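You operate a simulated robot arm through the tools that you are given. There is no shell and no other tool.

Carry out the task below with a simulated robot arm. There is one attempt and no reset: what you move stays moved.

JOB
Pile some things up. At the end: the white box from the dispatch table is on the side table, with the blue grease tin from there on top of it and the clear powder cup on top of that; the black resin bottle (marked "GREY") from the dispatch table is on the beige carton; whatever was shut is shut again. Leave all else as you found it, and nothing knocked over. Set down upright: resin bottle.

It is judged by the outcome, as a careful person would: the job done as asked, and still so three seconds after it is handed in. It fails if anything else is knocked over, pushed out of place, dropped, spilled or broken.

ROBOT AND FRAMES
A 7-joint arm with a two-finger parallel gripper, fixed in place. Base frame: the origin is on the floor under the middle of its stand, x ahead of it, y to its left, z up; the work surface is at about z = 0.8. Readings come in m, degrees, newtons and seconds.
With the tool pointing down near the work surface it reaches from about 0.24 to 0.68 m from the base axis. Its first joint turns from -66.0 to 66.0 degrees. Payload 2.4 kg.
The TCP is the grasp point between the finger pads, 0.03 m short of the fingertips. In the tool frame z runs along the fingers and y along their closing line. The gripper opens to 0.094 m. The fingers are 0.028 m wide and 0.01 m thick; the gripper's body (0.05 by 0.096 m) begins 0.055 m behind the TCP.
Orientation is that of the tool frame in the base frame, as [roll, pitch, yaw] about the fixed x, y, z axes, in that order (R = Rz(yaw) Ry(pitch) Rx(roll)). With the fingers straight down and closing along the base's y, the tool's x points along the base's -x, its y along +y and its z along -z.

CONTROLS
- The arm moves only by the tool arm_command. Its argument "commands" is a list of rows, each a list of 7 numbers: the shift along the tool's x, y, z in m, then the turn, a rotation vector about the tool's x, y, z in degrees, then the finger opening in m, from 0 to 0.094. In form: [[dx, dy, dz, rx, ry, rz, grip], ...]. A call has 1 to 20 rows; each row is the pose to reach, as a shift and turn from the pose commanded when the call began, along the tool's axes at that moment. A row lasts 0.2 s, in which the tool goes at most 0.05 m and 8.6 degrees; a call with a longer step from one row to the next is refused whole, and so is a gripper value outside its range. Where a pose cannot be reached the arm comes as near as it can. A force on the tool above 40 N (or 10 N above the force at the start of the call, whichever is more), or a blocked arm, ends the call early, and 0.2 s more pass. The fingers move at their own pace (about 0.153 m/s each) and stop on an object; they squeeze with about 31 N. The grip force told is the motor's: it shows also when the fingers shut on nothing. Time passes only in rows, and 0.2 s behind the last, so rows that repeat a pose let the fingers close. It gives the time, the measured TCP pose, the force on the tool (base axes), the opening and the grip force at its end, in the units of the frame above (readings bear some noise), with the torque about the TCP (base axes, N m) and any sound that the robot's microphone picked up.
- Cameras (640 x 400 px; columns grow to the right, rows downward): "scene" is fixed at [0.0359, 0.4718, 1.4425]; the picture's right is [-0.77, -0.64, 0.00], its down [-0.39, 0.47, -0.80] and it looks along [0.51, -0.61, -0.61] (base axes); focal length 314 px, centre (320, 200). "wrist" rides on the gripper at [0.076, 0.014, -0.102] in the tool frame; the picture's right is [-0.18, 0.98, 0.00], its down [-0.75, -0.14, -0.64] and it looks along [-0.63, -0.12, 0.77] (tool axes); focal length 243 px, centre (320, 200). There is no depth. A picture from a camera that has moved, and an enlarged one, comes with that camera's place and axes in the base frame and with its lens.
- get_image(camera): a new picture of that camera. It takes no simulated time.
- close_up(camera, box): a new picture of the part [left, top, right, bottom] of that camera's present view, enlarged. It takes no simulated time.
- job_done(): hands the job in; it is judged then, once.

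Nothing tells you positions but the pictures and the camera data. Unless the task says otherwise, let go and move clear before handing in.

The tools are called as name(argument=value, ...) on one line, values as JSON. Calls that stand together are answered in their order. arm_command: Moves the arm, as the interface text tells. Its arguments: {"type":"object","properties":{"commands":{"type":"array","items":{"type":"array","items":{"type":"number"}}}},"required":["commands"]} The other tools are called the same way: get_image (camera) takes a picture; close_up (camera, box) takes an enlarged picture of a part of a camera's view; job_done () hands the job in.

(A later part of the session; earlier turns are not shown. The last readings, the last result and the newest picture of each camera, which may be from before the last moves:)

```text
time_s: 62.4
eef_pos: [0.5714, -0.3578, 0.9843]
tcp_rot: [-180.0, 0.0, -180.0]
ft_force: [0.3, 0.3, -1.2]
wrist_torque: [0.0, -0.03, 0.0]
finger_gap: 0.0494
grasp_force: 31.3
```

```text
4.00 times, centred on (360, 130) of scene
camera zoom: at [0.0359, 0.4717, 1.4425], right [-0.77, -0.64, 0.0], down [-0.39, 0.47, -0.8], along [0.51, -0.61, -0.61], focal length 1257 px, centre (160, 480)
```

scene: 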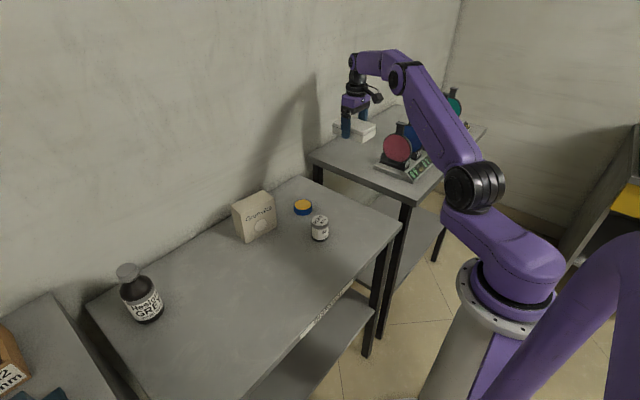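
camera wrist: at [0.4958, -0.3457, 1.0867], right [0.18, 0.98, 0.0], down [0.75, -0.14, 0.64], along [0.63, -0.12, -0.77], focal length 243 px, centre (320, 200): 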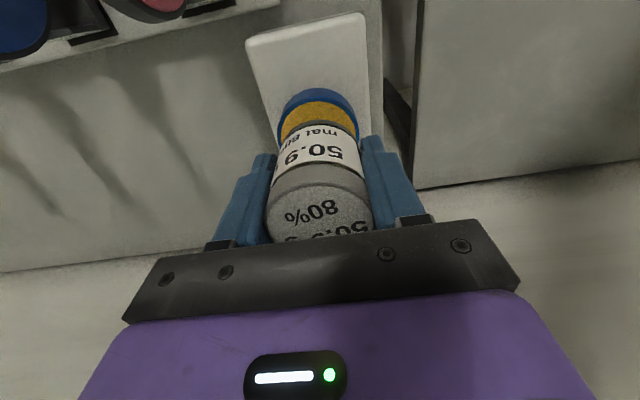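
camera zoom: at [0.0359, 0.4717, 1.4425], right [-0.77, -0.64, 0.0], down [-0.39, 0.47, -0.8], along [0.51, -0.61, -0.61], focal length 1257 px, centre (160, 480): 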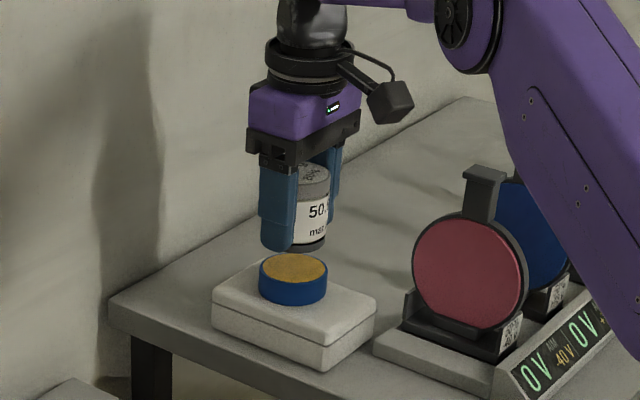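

close_up(camera="wrist", box=[230, 60, 410, 220])

close_up(camera="scene", box=[365, 110, 425, 170])

close_up(camera="scene", box=[330, 110, 400, 180])

```text
2.50 times, centred on (320, 140) of wrist
camera zoom: at [0.4958, -0.3457, 1.0867], right [0.18, 0.98, 0.0], down [0.75, -0.14, 0.64], along [0.63, -0.12, -0.77], focal length 606 px, centre (320, 350)
```

zoom: 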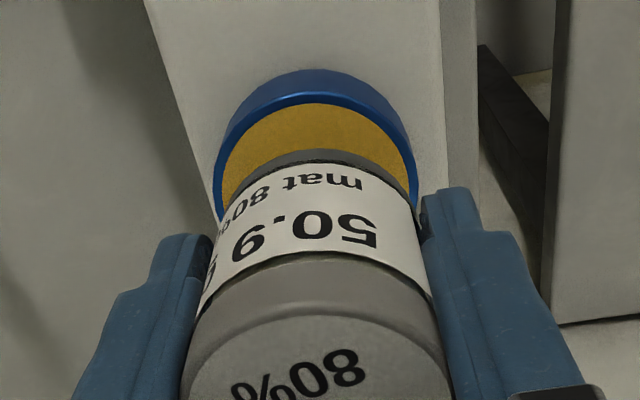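

```text
6.67 times, centred on (395, 140) of scene
camera zoom: at [0.0359, 0.4717, 1.4425], right [-0.77, -0.64, 0.0], down [-0.39, 0.47, -0.8], along [0.51, -0.61, -0.61], focal length 2095 px, centre (-180, 600)
```

zoom: 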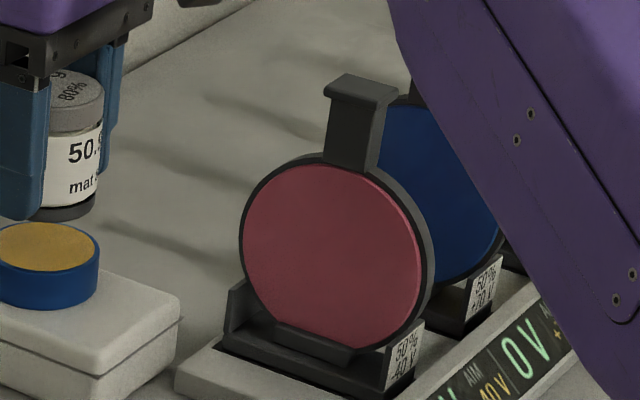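

```text
5.71 times, centred on (365, 145) of scene
camera zoom: at [0.0359, 0.4717, 1.4425], right [-0.77, -0.64, 0.0], down [-0.39, 0.47, -0.8], along [0.51, -0.61, -0.61], focal length 1795 px, centre (63, 514)
```

zoom: 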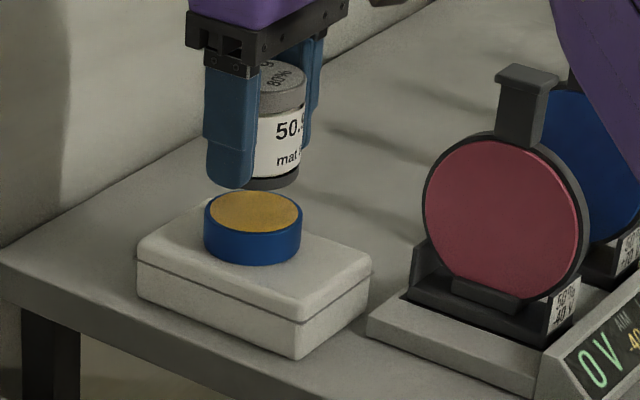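

The cup and tin are aligned within 2 mm. I'll lower gently.

arm_command(commands=[[0.001, -0.0008, 0.007, 0, 0, 0, 0.02], [0.001, -0.0008, 0.014, 0, 0, 0, 0.02], [0.001, -0.0008, 0.019, 0, 0, 0, 0.02], [0.001, -0.0008, 0.022, 0, 0, 0, 0.02], [0.001, -0.0008, 0.022, 0, 0, 0, 0.02]])

close_up(camera="scene", box=[330, 110, 400, 180])

```text
time_s: 63.6
eef_pos: [0.5707, -0.3588, 0.9616]
tcp_rot: [180.0, 0.0, -179.9]
ft_force: [0.6, 0.7, -0.3]
wrist_torque: [0.02, -0.01, -0.02]
finger_gap: 0.0495
grasp_force: 31.3
```

```text
5.71 times, centred on (365, 145) of scene
camera zoom: at [0.0359, 0.4717, 1.4425], right [-0.77, -0.64, 0.0], down [-0.39, 0.47, -0.8], along [0.51, -0.61, -0.61], focal length 1795 px, centre (63, 514)
```

zoom: 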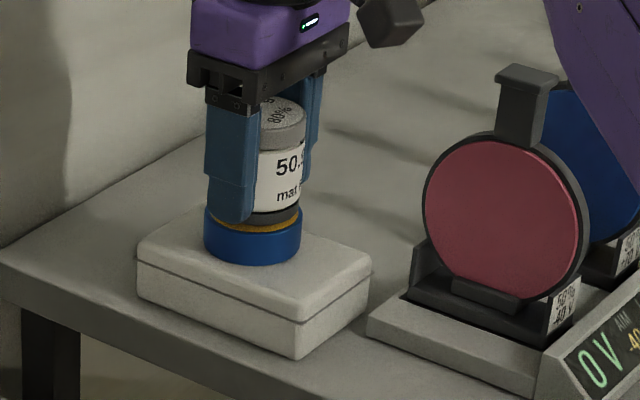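

Almost touching. I'll lower in 1 mm steps.

arm_command(commands=[[0, 0, 0.001, 0, 0, 0, 0.02], [0, 0, 0.002, 0, 0, 0, 0.02], [0, 0, 0.003, 0, 0, 0, 0.02], [0, 0, 0.003, 0, 0, 0, 0.02]])

```text
time_s: 64.6
eef_pos: [0.5696, -0.3594, 0.9577]
tcp_rot: [180.0, 0.1, -180.0]
ft_force: [-0.2, -1.1, -1.5]
wrist_torque: [0.01, 0.01, -0.01]
finger_gap: 0.0492
grasp_force: 31.1
```

arm_command(commands=[[0, 0, 0.001, 0, 0, 0, 0.02], [0, 0, 0.002, 0, 0, 0, 0.02], [0, 0, 0.002, 0, 0, 0, 0.02]])

close_up(camera="scene", box=[345, 120, 380, 160])

```text
time_s: 65.4
eef_pos: [0.5714, -0.3593, 0.9573]
tcp_rot: [-179.9, 0.1, 179.9]
ft_force: [-1.1, 0.4, 7.2]
wrist_torque: [0.05, 0.06, 0.02]
finger_gap: 0.0489
grasp_force: 30.4
```

```text
10.00 times, centred on (362, 140) of scene
camera zoom: at [0.0358, 0.4718, 1.4425], right [-0.77, -0.64, 0.0], down [-0.39, 0.47, -0.8], along [0.51, -0.61, -0.61], focal length 3142 px, centre (-105, 800)
```

zoom: 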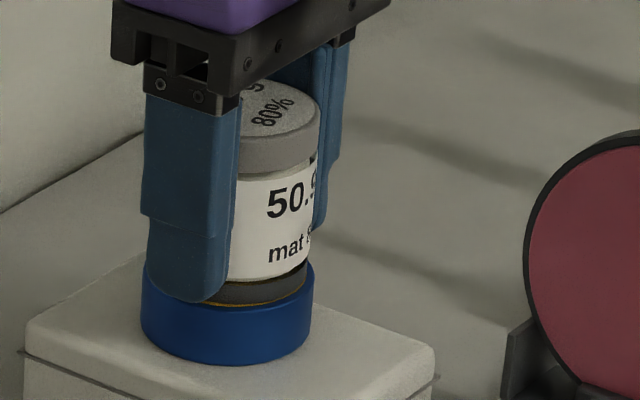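

The cup is seated on the tin (8 N contact). I'll release slowly and lift straight up.

arm_command(commands=[[0, 0, -0.0005, 0, 0, 0, 0.02], [0, 0, -0.0005, 0, 0, 0, 0.049], [0, 0, -0.0005, 0, 0, 0, 0.054], [0, 0, -0.0005, 0, 0, 0, 0.062], [0, 0, -0.0005, 0, 0, 0, 0.075], [0, 0, -0.0005, 0, 0, 0, 0.09], [0, 0, -0.0005, 0, 0, 0, 0.09]])

close_up(camera="scene", box=[330, 110, 400, 180])

get_image(camera="wrist")

```text
time_s: 67.0
eef_pos: [0.5719, -0.3589, 0.9574]
tcp_rot: [180.0, 0.0, -179.9]
ft_force: [0.2, -1.2, 0.0]
wrist_torque: [-0.01, -0.02, 0.0]
finger_gap: 0.0902
grasp_force: 0.0
```

```text
5.71 times, centred on (365, 145) of scene
camera zoom: at [0.0359, 0.4718, 1.4425], right [-0.77, -0.64, 0.0], down [-0.39, 0.47, -0.8], along [0.51, -0.61, -0.61], focal length 1795 px, centre (63, 514)
```

zoom: 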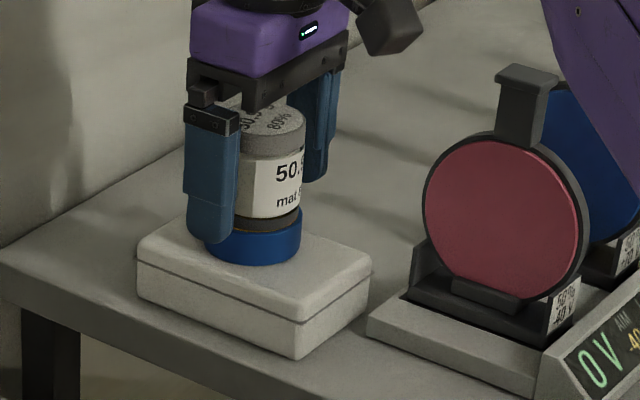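

```text
taken
camera wrist: at [0.4948, -0.3473, 1.0592], right [0.18, 0.98, 0.0], down [0.75, -0.14, 0.64], along [0.63, -0.12, -0.77], focal length 243 px, centre (320, 200)
```

wrist: 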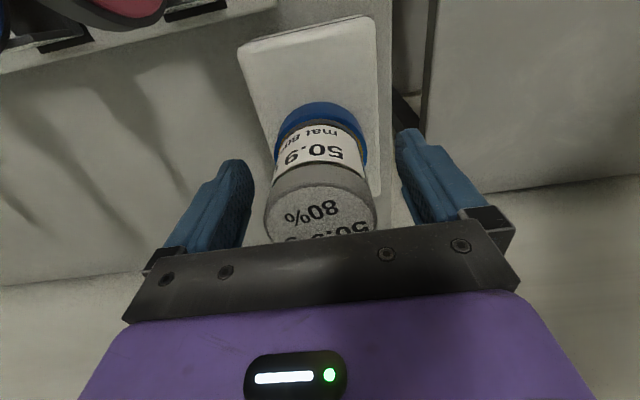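

arm_command(commands=[[0, 0, -0.01, 0, 0, 0, 0.09], [0, 0, -0.03, 0, 0, 0, 0.09], [0, 0, -0.06, 0, 0, 0, 0.09], [0, 0, -0.1, 0, 0, 0, 0.09], [0, 0, -0.135, 0, 0, 0, 0.094], [0, 0, -0.15, 0, 0, 0, 0.094]])

get_image(camera="wrist")

close_up(camera="scene", box=[330, 100, 420, 190])

```text
time_s: 68.4
eef_pos: [0.5663, -0.3569, 1.0906]
tcp_rot: [180.0, 0.1, -180.0]
ft_force: [0.0, 0.5, 0.8]
wrist_torque: [-0.01, 0.03, -0.04]
finger_gap: 0.0939
grasp_force: 0.0
out of reach, approached as far as the arm can: row 6
```

```text
taken
camera wrist: at [0.4918, -0.3452, 1.1929], right [0.18, 0.98, 0.0], down [0.75, -0.14, 0.64], along [0.63, -0.12, -0.77], focal length 243 px, centre (320, 200)
```

wrist: 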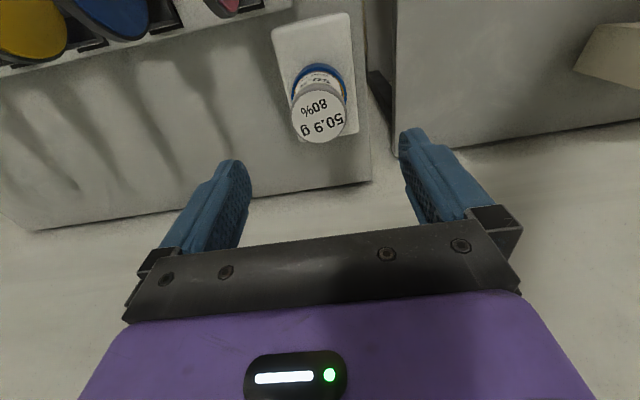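

```text
4.44 times, centred on (375, 145) of scene
camera zoom: at [0.0359, 0.4718, 1.4425], right [-0.77, -0.64, 0.0], down [-0.39, 0.47, -0.8], along [0.51, -0.61, -0.61], focal length 1396 px, centre (76, 444)
```

zoom: 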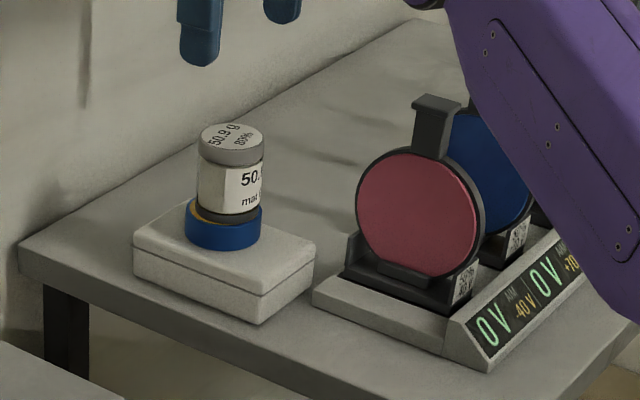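

The pile is complete and steady. Now for the bottle: I'll move to a staging pose on the bottle's side, well above everything.

arm_command(commands=[[0.004, 0.01, 0.005, 0, 0, -0.6, 0.094], [0.0145, 0.045, 0.01, 0, 0, -2.5, 0.094], [0.027, 0.085, 0.015, 0, 0, -4.7, 0.094], [0.0396, 0.125, 0.015, 0, 0, -6.9, 0.094], [0.0522, 0.165, 0.015, 0, 0, -9.1, 0.094], [0.0648, 0.205, 0.015, 0, 0, -11.4, 0.094], [0.0774, 0.245, 0.015, 0, 0, -13.6, 0.094], [0.09, 0.285, 0.015, 0, 0, -15.8, 0.094], [0.1026, 0.325, 0.015, 0, 0, -18, 0.094], [0.1152, 0.365, 0.015, 0, 0, -20.2, 0.094], [0.1278, 0.405, 0.015, 0, 0, -22.5, 0.094], [0.1404, 0.445, 0.015, 0, 0, -24.7, 0.094], [0.153, 0.485, 0.015, 0, 0, -26.9, 0.094], [0.1656, 0.525, 0.015, 0, 0, -29.1, 0.094], [0.1782, 0.565, 0.015, 0, 0, -31.3, 0.094], [0.1875, 0.595, 0.015, 0, 0, -33, 0.094], [0.191, 0.606, 0.015, 0, 0, -33.6, 0.094], [0.191, 0.606, 0.015, 0, 0, -33.6, 0.094]])

get_image(camera="scene")

get_image(camera="wrist")

```text
time_s: 72.2
eef_pos: [0.3753, 0.2493, 1.0772]
tcp_rot: [180.0, 0.1, -146.4]
ft_force: [0.9, -0.2, -0.3]
wrist_torque: [0.0, -0.01, -0.03]
finger_gap: 0.0939
grasp_force: 0.1
```

```text
taken
```

scene: 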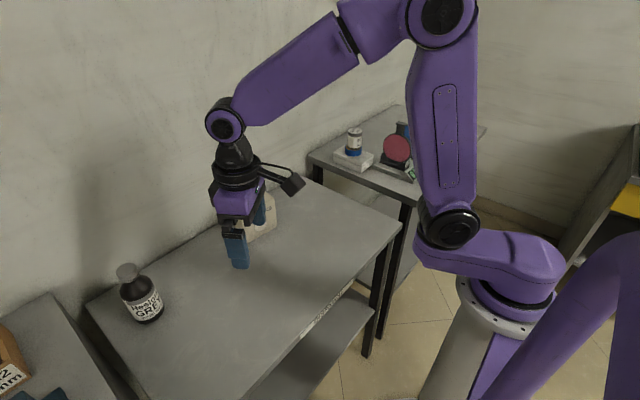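

```text
taken
camera wrist: at [0.3056, 0.2166, 1.1789], right [-0.39, 0.92, 0.0], down [0.71, 0.3, 0.64], along [0.59, 0.25, -0.77], focal length 243 px, centre (320, 200)
```

wrist: 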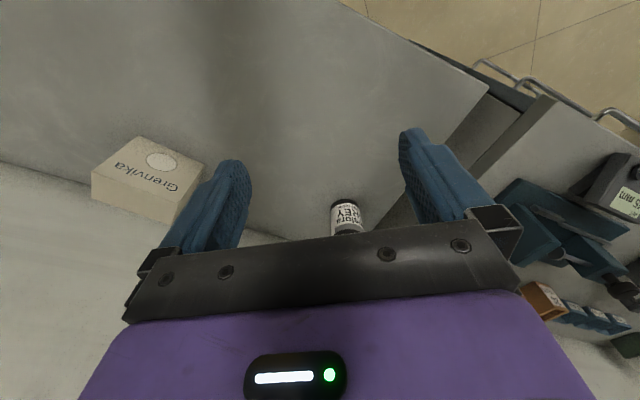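

Now I'll tilt the tool 45° outward, as the bottle is beyond straight-down reach.

arm_command(commands=[[0, 0, 0, 0, -7.5, 0, 0.094], [0, 0, 0, 0, -15, 0, 0.094], [0, 0, 0, 0, -22.5, 0, 0.094], [0, 0, 0, 0, -30, 0, 0.094], [0, 0, 0, 0, -37.5, 0, 0.094], [0, 0, 0, 0, -45, 0, 0.094], [0, 0, 0, 0, -45, 0, 0.094]])

get_image(camera="wrist")

get_image(camera="scene")

```text
time_s: 73.8
eef_pos: [0.3834, 0.2488, 1.0791]
tcp_rot: [-178.5, 45.0, -146.3]
ft_force: [0.0, 0.3, 0.0]
wrist_torque: [-0.02, 0.03, -0.02]
finger_gap: 0.0942
grasp_force: 0.0
out of reach, approached as far as the arm can: row 6, 7
```

```text
taken
camera wrist: at [0.2712, 0.1912, 1.0975], right [-0.42, 0.9, 0.11], down [0.13, -0.06, 0.99], along [0.9, 0.43, -0.09], focal length 243 px, centre (320, 200)
```

wrist: 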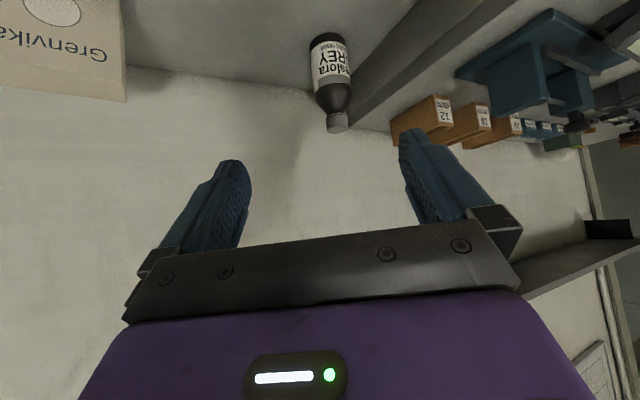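

```text
taken
```

scene: 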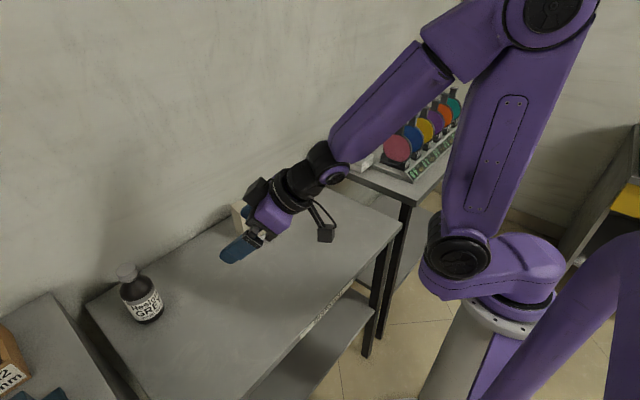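

The tilt works (it's only cramped close to the base). I'll move outward toward the bottle to a pre-grasp point and check alignment.

arm_command(commands=[[-0.004, 0, 0.02, 0, 0, 0, 0.094], [-0.01, 0, 0.06, 0, 0, 0, 0.094], [-0.017, 0, 0.1, 0, 0, 0, 0.094], [-0.024, 0, 0.14, 0, 0, 0, 0.094], [-0.031, 0, 0.18, 0, 0, 0, 0.094], [-0.0339, 0, 0.2, 0, 0, 0, 0.094], [-0.0339, 0, 0.2, 0, 0, 0, 0.094]])

get_image(camera="wrist")

get_image(camera="scene")

```text
time_s: 75.4
eef_pos: [0.5246, 0.3416, 0.9625]
tcp_rot: [-179.9, 45.0, -146.4]
ft_force: [0.5, -0.3, -0.9]
wrist_torque: [-0.01, -0.02, -0.02]
finger_gap: 0.094
grasp_force: 0.0
```

```text
taken
camera wrist: at [0.4121, 0.2812, 0.981], right [-0.44, 0.89, 0.13], down [0.14, -0.07, 0.99], along [0.89, 0.45, -0.1], focal length 243 px, centre (320, 200)
```

wrist: 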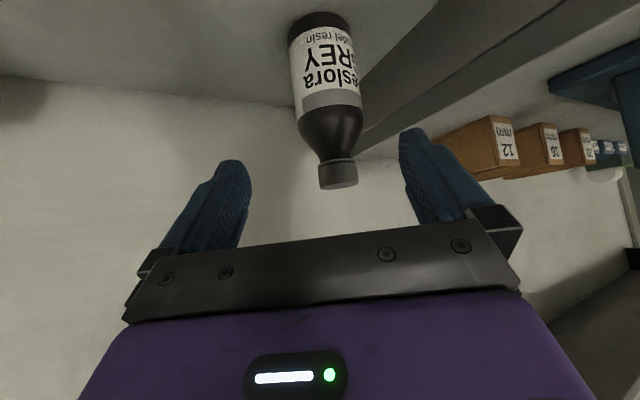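

```text
taken
```

scene: 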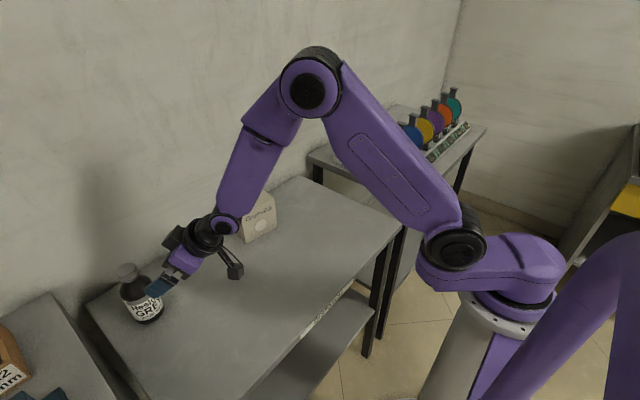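

The bottle shows where expected, and I need about 7 mm of lateral correction. I'll approach halfway with that fix and re-check.

arm_command(commands=[[0, 0.0066, 0, 0, 0, 0, 0.094], [0.001, 0.0066, 0.02, 0, 0, 0, 0.094], [0.003, 0.0066, 0.04, 0, 0, 0, 0.094], [0.004, 0.0066, 0.06, 0, 0, 0, 0.094], [0.004, 0.0066, 0.06, 0, 0, 0, 0.094]])

get_image(camera="wrist")

close_up(camera="scene", box=[100, 200, 260, 340])

```text
time_s: 76.6
eef_pos: [0.5524, 0.3681, 0.9165]
tcp_rot: [-180.0, 44.9, -146.3]
ft_force: [-0.3, -0.6, -0.9]
wrist_torque: [0.0, 0.0, 0.02]
finger_gap: 0.0939
grasp_force: 0.1
```

```text
taken
camera wrist: at [0.4407, 0.3081, 0.9348], right [-0.44, 0.89, 0.13], down [0.14, -0.07, 0.99], along [0.89, 0.45, -0.1], focal length 243 px, centre (320, 200)
```

wrist: 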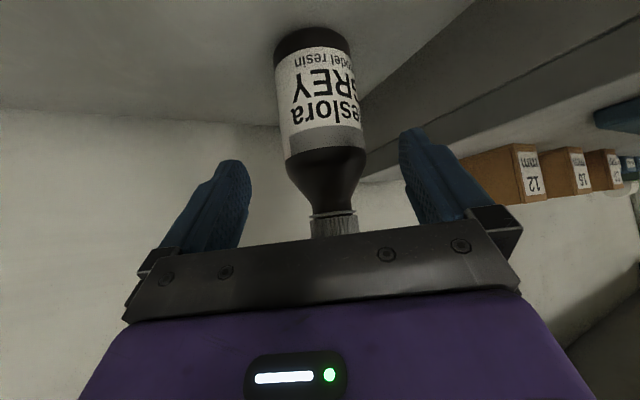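

```text
2.86 times, centred on (180, 270) of scene
camera zoom: at [0.0359, 0.4718, 1.4425], right [-0.77, -0.64, 0.0], down [-0.39, 0.47, -0.8], along [0.51, -0.61, -0.61], focal length 898 px, centre (720, 0)
```

zoom: 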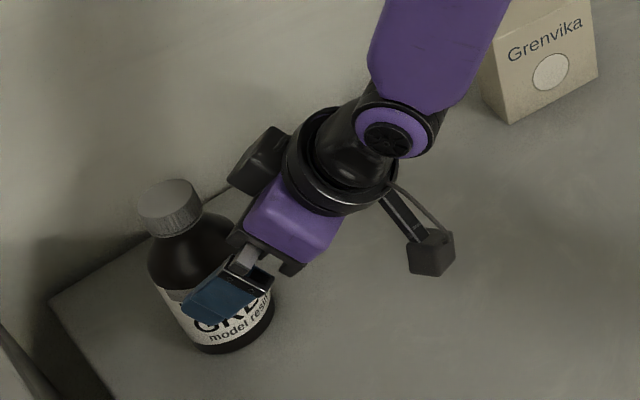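

Alignment is good to 1.5 mm. A small block on the gripper could come close to the cap, so I'll take a slightly higher grasp (85 mm up the bottle) and finish the approach.

arm_command(commands=[[-0.0015, 0.0015, 0.012, 0, 0, 0, 0.094], [-0.003, 0.0015, 0.026, 0, 0, 0, 0.094], [-0.0045, 0.0015, 0.038, 0, 0, 0, 0.094], [-0.0055, 0.0015, 0.048, 0, 0, 0, 0.094], [-0.0062, 0.0015, 0.0549, 0, 0, 0, 0.094], [-0.0062, 0.0015, 0.0549, 0, 0, 0, 0.094]])

get_image(camera="wrist")

close_up(camera="scene", box=[100, 220, 220, 340])

```text
time_s: 78.0
eef_pos: [0.5881, 0.3939, 0.8821]
tcp_rot: [-179.9, 45.0, -146.4]
ft_force: [-0.1, -0.1, 0.0]
wrist_torque: [-0.02, 0.0, 0.01]
finger_gap: 0.0939
grasp_force: 0.1
```

```text
taken
camera wrist: at [0.4754, 0.3337, 0.9006], right [-0.44, 0.89, 0.13], down [0.14, -0.07, 0.99], along [0.89, 0.45, -0.1], focal length 243 px, centre (320, 200)
```

wrist: 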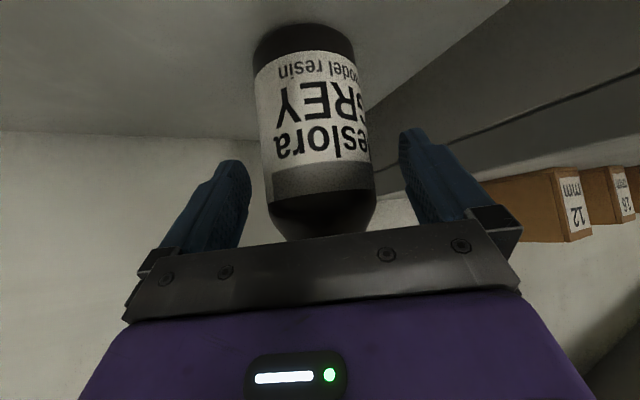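

```text
3.33 times, centred on (160, 280) of scene
camera zoom: at [0.0359, 0.4718, 1.4425], right [-0.77, -0.64, 0.0], down [-0.39, 0.47, -0.8], along [0.51, -0.61, -0.61], focal length 1047 px, centre (853, -67)
```

zoom: 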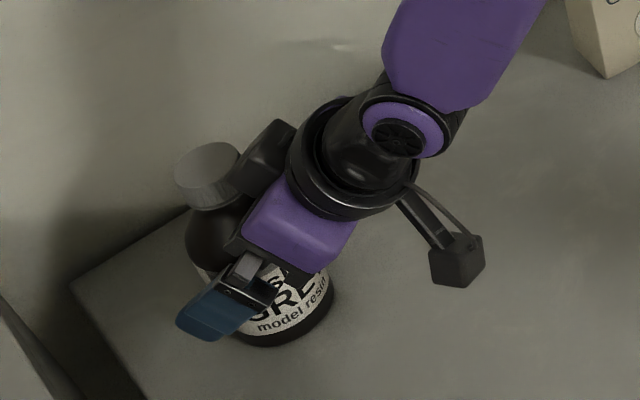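

The bottle is well between the fingers with no contact. I'll close the grip.

arm_command(commands=[[0, 0, 0, 0, 0, 0, 0.085], [0, 0, 0, 0, 0, 0, 0.075], [0, 0, 0, 0, 0, 0, 0.06], [0, 0, 0, 0, 0, 0, 0.04], [0, 0, 0, 0, 0, 0, 0.03], [0, 0, 0, 0, 0, 0, 0.03]])

get_image(camera="wrist")

close_up(camera="scene", box=[100, 220, 220, 340])

```text
time_s: 79.4
eef_pos: [0.5871, 0.3936, 0.8821]
tcp_rot: [180.0, 44.9, -146.4]
ft_force: [0.2, -1.6, 2.4]
wrist_torque: [-0.04, -0.04, -0.03]
finger_gap: 0.064
grasp_force: 30.8
```

```text
taken
camera wrist: at [0.4755, 0.3335, 0.9007], right [-0.44, 0.89, 0.13], down [0.14, -0.07, 0.99], along [0.89, 0.45, -0.1], focal length 243 px, centre (320, 200)
```

wrist: 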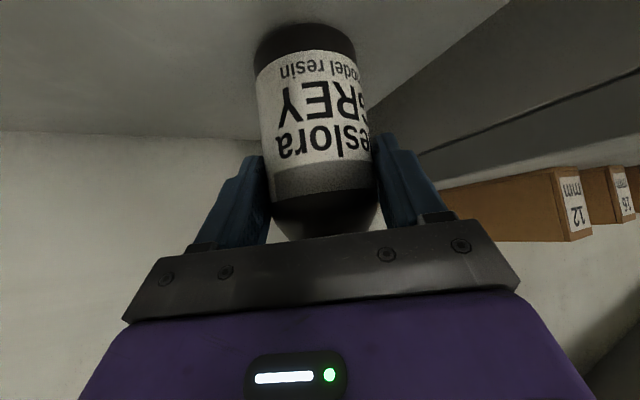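

```text
3.33 times, centred on (160, 280) of scene
camera zoom: at [0.0359, 0.4717, 1.4425], right [-0.77, -0.64, 0.0], down [-0.39, 0.47, -0.8], along [0.51, -0.61, -0.61], focal length 1047 px, centre (853, -67)
```

zoom: 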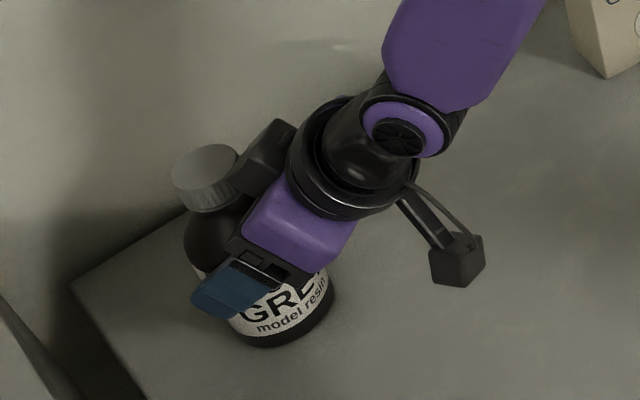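

The bottle is gripped (ø0.064). I'll lift vertically a little and check it holds upright.

arm_command(commands=[[-0.0014, 0, -0.0014, 0, 0, 0, 0.03], [-0.0035, 0, -0.0035, 0, 0, 0, 0.03], [-0.0064, 0, -0.0064, 0, 0, 0, 0.03], [-0.0106, 0, -0.0106, 0, 0, 0, 0.03], [-0.0106, 0, -0.0106, 0, 0, 0, 0.03]])

get_image(camera="wrist")

close_up(camera="scene", box=[100, 220, 220, 340])

```text
time_s: 80.6
eef_pos: [0.5867, 0.3942, 0.8953]
tcp_rot: [-180.0, 44.9, -146.2]
ft_force: [-0.7, 0.6, -3.5]
wrist_torque: [-0.02, 0.04, 0.01]
finger_gap: 0.064
grasp_force: 30.7
```

```text
taken
camera wrist: at [0.4754, 0.3335, 0.9149], right [-0.44, 0.89, 0.13], down [0.14, -0.07, 0.99], along [0.89, 0.45, -0.1], focal length 243 px, centre (320, 200)
```

wrist: 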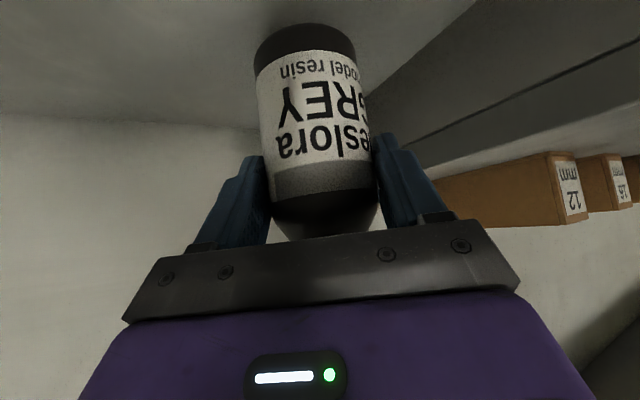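

```text
3.33 times, centred on (160, 280) of scene
camera zoom: at [0.036, 0.4718, 1.4425], right [-0.77, -0.64, 0.0], down [-0.39, 0.47, -0.8], along [0.51, -0.61, -0.61], focal length 1047 px, centre (853, -67)
```

zoom: 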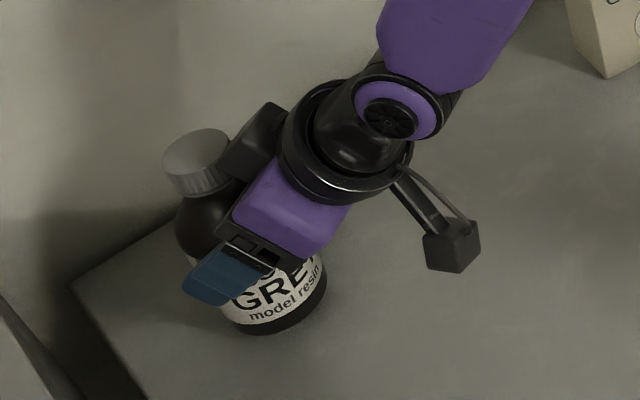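

It's held upright. I'll lift clear of the carton height while drawing back to the right radius.

arm_command(commands=[[-0.0071, 0, -0.0071, 0, 0, 0, 0.03], [-0.0247, 0, -0.0247, 0, 0, 0, 0.03], [-0.0495, 0, -0.0495, 0, 0, 0, 0.03], [-0.0707, 0, -0.0707, 0, 0, 0, 0.03], [-0.0742, 0, -0.0955, 0, 0, 0, 0.03], [-0.0695, 0, -0.1231, 0, 0, 0, 0.03], [-0.0566, 0, -0.1485, 0, 0, 0, 0.03], [-0.0424, 0, -0.1626, 0, 0, 0, 0.03], [-0.033, 0, -0.172, 0, 0, 0, 0.03], [-0.033, 0, -0.172, 0, 0, 0, 0.03]])

get_image(camera="scene")

get_image(camera="wrist")

```text
time_s: 82.8
eef_pos: [0.505, 0.3386, 1.0416]
tcp_rot: [180.0, 45.0, -146.3]
ft_force: [-0.8, -0.3, -2.8]
wrist_torque: [-0.04, 0.07, 0.0]
finger_gap: 0.0638
grasp_force: 31.2
```

```text
taken
```

scene: 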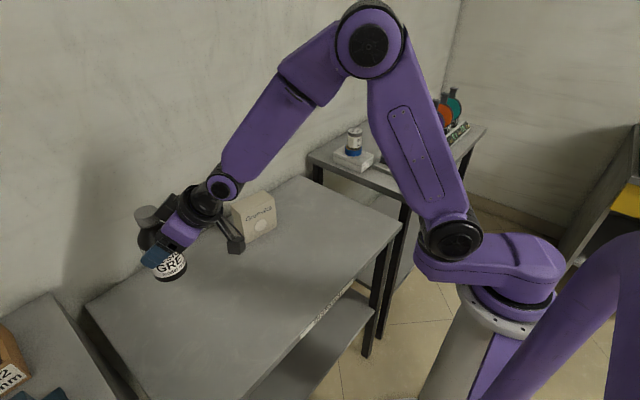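

```text
taken
camera wrist: at [0.3929, 0.2788, 1.0597], right [-0.44, 0.89, 0.13], down [0.14, -0.07, 0.99], along [0.89, 0.45, -0.1], focal length 243 px, centre (320, 200)
```

wrist: 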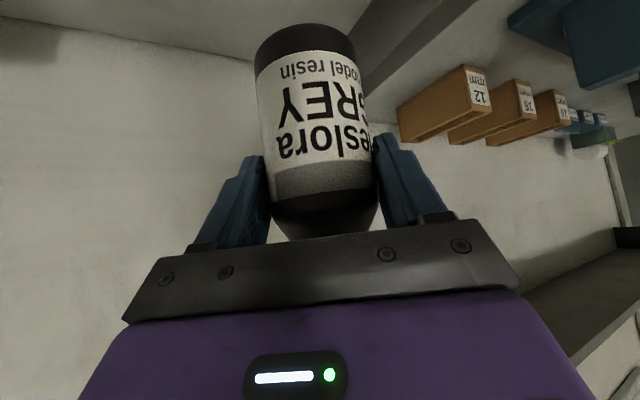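

The bottle is steady. Now I'll swing about the base axis toward the carton, keeping the tilt.

arm_command(commands=[[0.0003, -0.0186, -0.0003, 1.243, 0, 1.243, 0.03], [0.0018, -0.0559, -0.0018, 3.73, 0, 3.73, 0.03], [0.0051, -0.0929, -0.0051, 6.215, 0, 6.215, 0.03], [0.0101, -0.1295, -0.0101, 8.7, 0, 8.7, 0.03], [0.0165, -0.1657, -0.0165, 11.19, 0, 11.19, 0.03], [0.0244, -0.2013, -0.0244, 13.68, 0, 13.68, 0.03], [0.0339, -0.2361, -0.0339, 16.16, 0, 16.16, 0.03], [0.0449, -0.27, -0.0449, 18.65, 0, 18.65, 0.03], [0.0508, -0.2867, -0.0508, 19.89, 0, 19.89, 0.03], [0.0508, -0.2867, -0.0508, 19.89, 0, 19.89, 0.03]])

get_image(camera="scene")

get_image(camera="wrist")

```text
time_s: 85.0
eef_pos: [0.6055, 0.0599, 1.0421]
tcp_rot: [180.0, 45.0, -174.4]
ft_force: [-0.1, -0.3, -3.0]
wrist_torque: [-0.02, 0.06, -0.04]
finger_gap: 0.0639
grasp_force: 31.1
```

```text
taken
```

scene: 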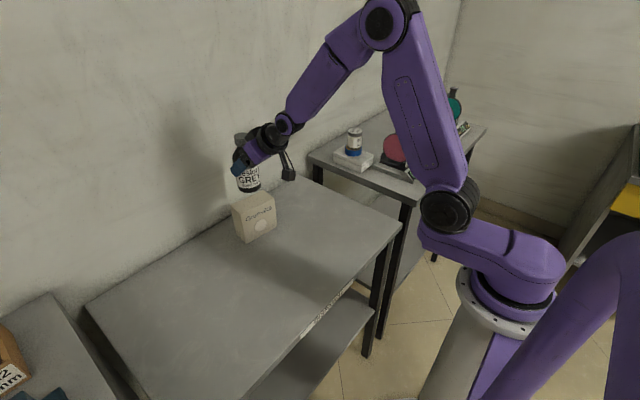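

```text
taken
camera wrist: at [0.4792, 0.06, 1.0598], right [0.04, 0.99, 0.13], down [0.09, -0.13, 0.99], along [1.0, -0.02, -0.1], focal length 243 px, centre (320, 200)
```

wrist: 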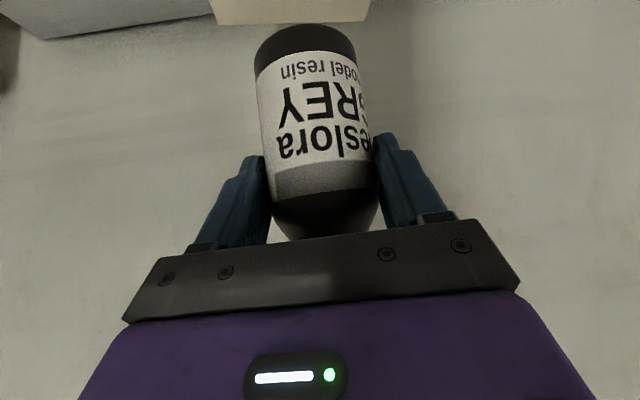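

The bottle is over the carton. I'll check the alignment closely from both cameras.

close_up(camera="scene", box=[215, 130, 305, 250])

close_up(camera="wrist", box=[180, 0, 420, 150])

```text
3.33 times, centred on (260, 190) of scene
camera zoom: at [0.036, 0.4717, 1.4425], right [-0.77, -0.64, 0.0], down [-0.39, 0.47, -0.8], along [0.51, -0.61, -0.61], focal length 1047 px, centre (520, 233)
```

zoom: 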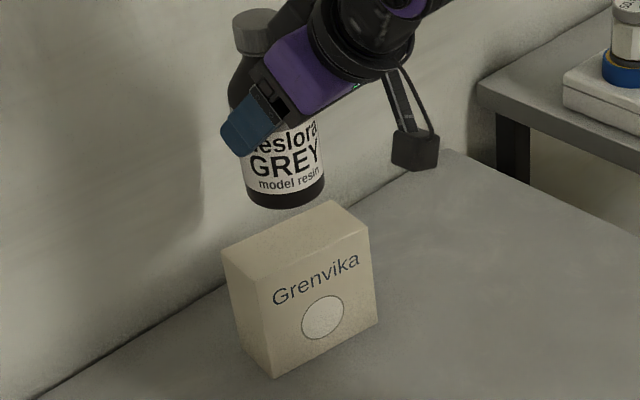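

```text
2.67 times, centred on (300, 75) of wrist
camera zoom: at [0.4792, 0.06, 1.0598], right [0.04, 0.99, 0.13], down [0.09, -0.13, 0.99], along [1.0, -0.02, -0.1], focal length 647 px, centre (373, 533)
```

zoom: 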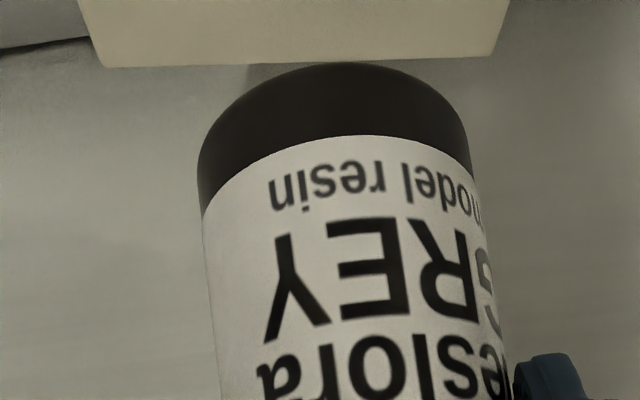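

close_up(camera="scene", box=[220, 150, 290, 220])

close_up(camera="scene", box=[220, 125, 290, 195])

```text
5.71 times, centred on (255, 185) of scene
camera zoom: at [0.036, 0.4717, 1.4425], right [-0.77, -0.64, 0.0], down [-0.39, 0.47, -0.8], along [0.51, -0.61, -0.61], focal length 1795 px, centre (691, 286)
```

zoom: 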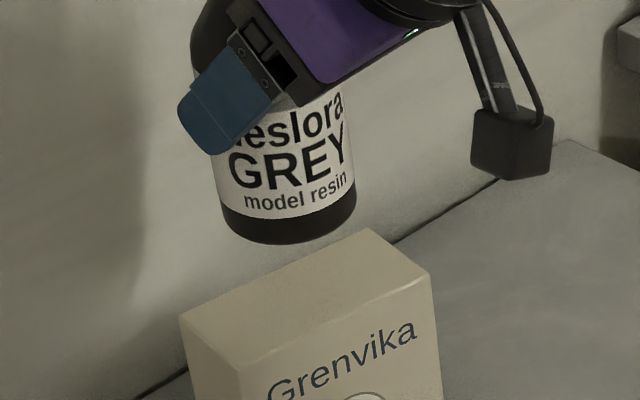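

```text
5.71 times, centred on (255, 160) of scene
camera zoom: at [0.036, 0.4717, 1.4425], right [-0.77, -0.64, 0.0], down [-0.39, 0.47, -0.8], along [0.51, -0.61, -0.61], focal length 1795 px, centre (691, 429)
```

zoom: 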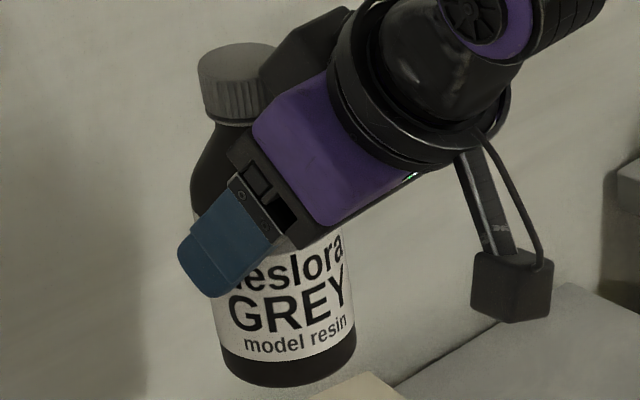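

Alignment looks within a few millimetres of the carton centre. I'll lower vertically, stopping just above contact first.

arm_command(commands=[[0.0057, 0, 0.0057, 0, 0, 0, 0.03], [0.0141, 0, 0.0141, 0, 0, 0, 0.03], [0.0226, 0, 0.0226, 0, 0, 0, 0.03], [0.0276, 0, 0.0276, 0, 0, 0, 0.03], [0.029, 0, 0.029, 0, 0, 0, 0.03], [0.029, 0, 0.029, 0, 0, 0, 0.03]])

close_up(camera="scene", box=[220, 150, 290, 220])

close_up(camera="wrist", box=[180, 0, 420, 150])

```text
time_s: 86.4
eef_pos: [0.6046, 0.0598, 1.0001]
tcp_rot: [-179.9, 45.0, -174.4]
ft_force: [-0.1, -0.2, -3.5]
wrist_torque: [0.02, 0.07, -0.02]
finger_gap: 0.0637
grasp_force: 31.0
```

```text
5.71 times, centred on (255, 185) of scene
camera zoom: at [0.036, 0.4718, 1.4425], right [-0.77, -0.64, 0.0], down [-0.39, 0.47, -0.8], along [0.51, -0.61, -0.61], focal length 1795 px, centre (691, 286)
```

zoom: 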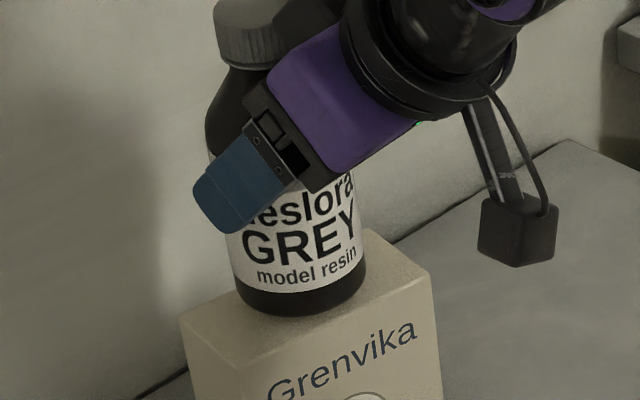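

```text
2.67 times, centred on (300, 75) of wrist
camera zoom: at [0.4789, 0.0605, 1.0185], right [0.04, 0.99, 0.13], down [0.09, -0.13, 0.99], along [1.0, -0.02, -0.1], focal length 647 px, centre (373, 533)
```

zoom: 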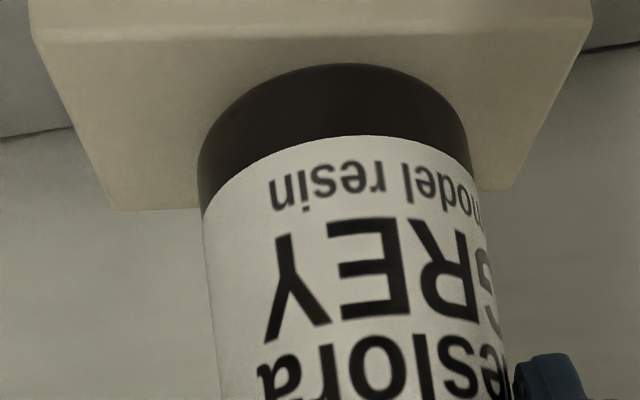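

Just above the carton, with the bottle 2–4 mm off its centre. I'll make a small centring shift and lower further in fine steps.

arm_command(commands=[[0.0016, -0.0028, -0.0016, 0, 0, 0, 0.03], [0.003, -0.0028, -0.0002, 0, 0, 0, 0.03], [0.0044, -0.0028, 0.0012, 0, 0, 0, 0.03], [0.0051, -0.0028, 0.0019, 0, 0, 0, 0.03], [0.0051, -0.0028, 0.0019, 0, 0, 0, 0.03]])

close_up(camera="scene", box=[230, 170, 280, 210])

```text
time_s: 87.6
eef_pos: [0.6031, 0.0584, 0.9943]
tcp_rot: [180.0, 45.1, -174.6]
ft_force: [-1.1, -0.3, -3.7]
wrist_torque: [-0.01, 0.05, -0.01]
finger_gap: 0.0637
grasp_force: 31.0
```

```text
10.00 times, centred on (255, 190) of scene
camera zoom: at [0.036, 0.4718, 1.4425], right [-0.77, -0.64, 0.0], down [-0.39, 0.47, -0.8], along [0.51, -0.61, -0.61], focal length 3142 px, centre (970, 300)
```

zoom: 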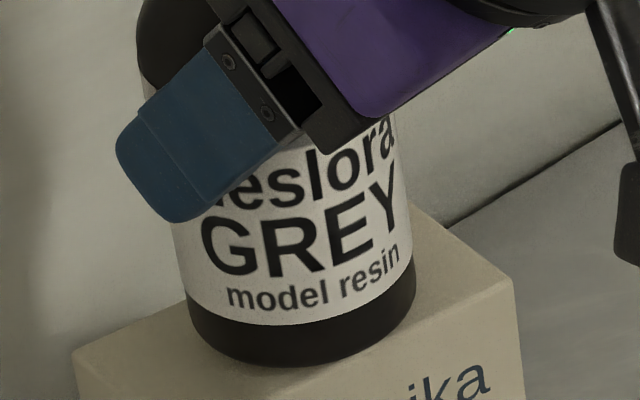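

arm_command(commands=[[0.0007, 0, 0.0007, 0, 0, 0, 0.03], [0.0014, 0, 0.0014, 0, 0, 0, 0.03], [0.0014, 0, 0.0014, 0, 0, 0, 0.03]])

close_up(camera="scene", box=[230, 170, 280, 210])

```text
time_s: 88.4
eef_pos: [0.6021, 0.0575, 0.994]
tcp_rot: [180.0, 45.0, -174.5]
ft_force: [0.8, -0.2, -3.6]
wrist_torque: [-0.04, 0.04, -0.01]
finger_gap: 0.0637
grasp_force: 31.0
```

```text
10.00 times, centred on (255, 190) of scene
camera zoom: at [0.036, 0.4718, 1.4425], right [-0.77, -0.64, 0.0], down [-0.39, 0.47, -0.8], along [0.51, -0.61, -0.61], focal length 3142 px, centre (970, 300)
```

zoom: 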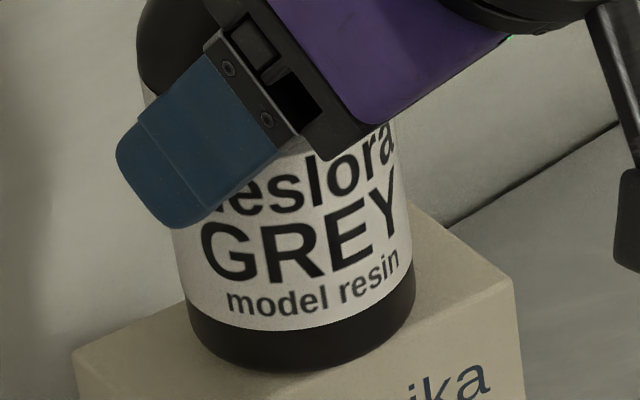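

arm_command(commands=[[0.0007, 0, 0.0007, 0, 0, 0, 0.03], [0.0014, 0, 0.0014, 0, 0, 0, 0.03], [0.0014, 0, 0.0014, 0, 0, 0, 0.03]])

```text
time_s: 89.2
eef_pos: [0.6017, 0.0579, 0.9933]
tcp_rot: [-179.9, 45.1, -174.6]
ft_force: [-2.3, 0.6, 3.8]
wrist_torque: [0.11, 0.11, 0.05]
finger_gap: 0.0636
grasp_force: 31.5
```

Contact (7 N). I'll check the pose, then release slowly.

close_up(camera="scene", box=[210, 130, 290, 250])

close_up(camera="wrist", box=[180, 0, 420, 150])

```text
3.33 times, centred on (250, 190) of scene
camera zoom: at [0.0358, 0.4717, 1.4425], right [-0.77, -0.64, 0.0], down [-0.39, 0.47, -0.8], along [0.51, -0.61, -0.61], focal length 1047 px, centre (553, 233)
```

zoom: 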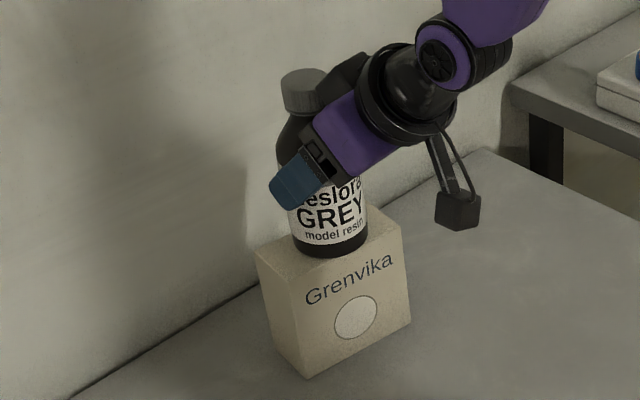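

```text
2.67 times, centred on (300, 75) of wrist
camera zoom: at [0.4766, 0.058, 1.0106], right [0.04, 0.99, 0.13], down [0.09, -0.13, 0.99], along [1.0, -0.02, -0.09], focal length 647 px, centre (373, 533)
```

zoom: 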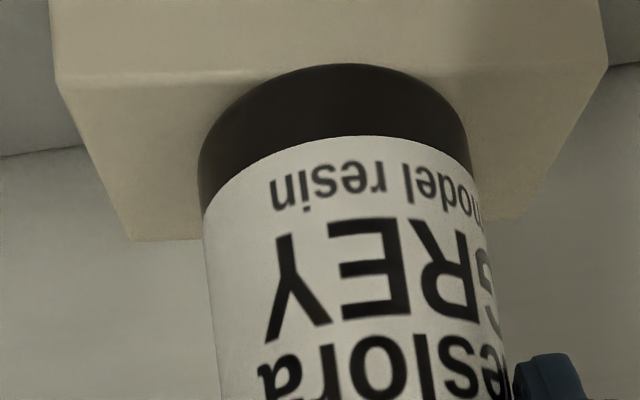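

It's seated on the carton, centre of mass well inside. I'll release slowly.

arm_command(commands=[[0, 0, 0, 0, 0, 0, 0.06], [0, 0, 0, 0, 0, 0, 0.0635], [0, 0, 0, 0, 0, 0, 0.067], [0, 0, 0, 0, 0, 0, 0.073], [0, 0, 0, 0, 0, 0, 0.082], [0, 0, 0, 0, 0, 0, 0.094], [0, 0, 0, 0, 0, 0, 0.094]])

close_up(camera="scene", box=[210, 130, 290, 250])

get_image(camera="wrist")

```text
time_s: 90.8
eef_pos: [0.6028, 0.0577, 0.9916]
tcp_rot: [180.0, 44.9, -174.6]
ft_force: [0.6, -0.8, 0.2]
wrist_torque: [0.04, 0.03, -0.01]
finger_gap: 0.0939
grasp_force: 0.1
```

```text
3.33 times, centred on (250, 190) of scene
camera zoom: at [0.0359, 0.4718, 1.4425], right [-0.77, -0.64, 0.0], down [-0.39, 0.47, -0.8], along [0.51, -0.61, -0.61], focal length 1047 px, centre (553, 233)
```

zoom: 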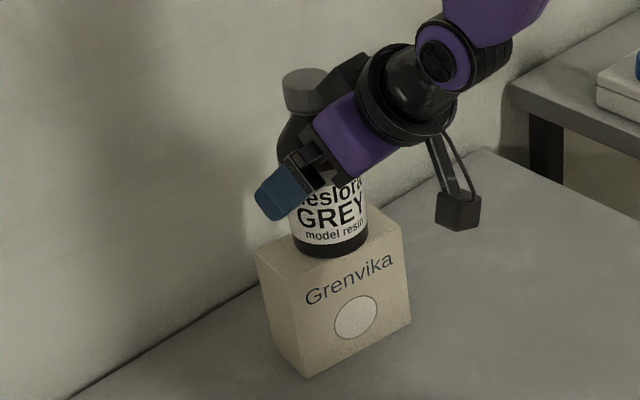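

```text
taken
camera wrist: at [0.4763, 0.058, 1.0103], right [0.04, 0.99, 0.13], down [0.09, -0.13, 0.99], along [1.0, -0.02, -0.1], focal length 243 px, centre (320, 200)
```

wrist: 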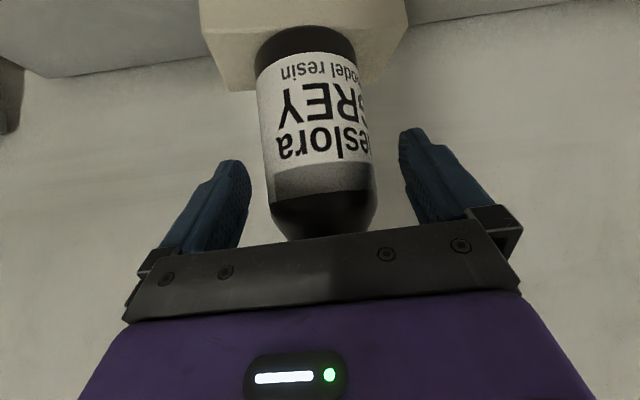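

It stands on its own. I'll back off along the tool axis.

arm_command(commands=[[0, 0, -0.008, 0, 0, 0, 0.094], [0, 0, -0.025, 0, 0, 0, 0.094], [0, 0, -0.05, 0, 0, 0, 0.094], [0, 0, -0.08, 0, 0, 0, 0.094], [0, 0, -0.12, 0, 0, 0, 0.094], [0, 0, -0.15, 0, 0, 0, 0.094], [0, 0, -0.15, 0, 0, 0, 0.094]])

get_image(camera="wrist")

get_image(camera="scene")

```text
time_s: 92.4
eef_pos: [0.4955, 0.0462, 1.0974]
tcp_rot: [-179.9, 44.9, -174.5]
ft_force: [0.3, -0.6, -0.1]
wrist_torque: [0.0, -0.01, 0.01]
finger_gap: 0.0938
grasp_force: 0.1
```

```text
taken
camera wrist: at [0.3693, 0.0468, 1.115], right [0.04, 0.99, 0.13], down [0.09, -0.13, 0.99], along [0.99, -0.02, -0.1], focal length 243 px, centre (320, 200)
```

wrist: 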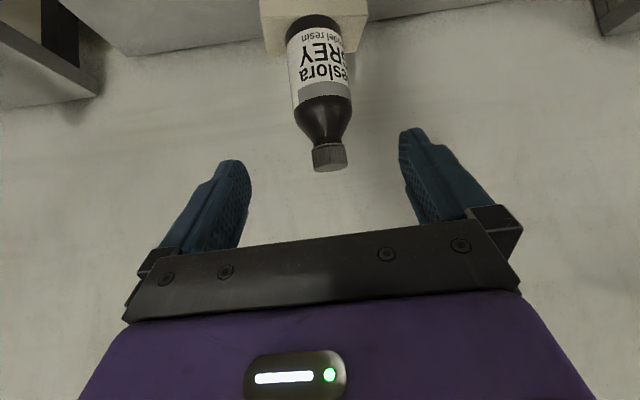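

```text
taken
```

scene: 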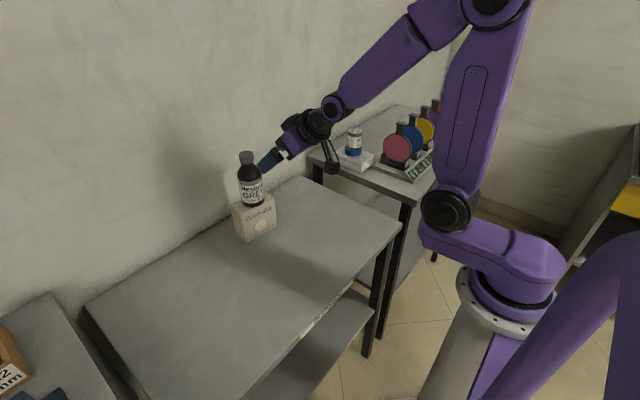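

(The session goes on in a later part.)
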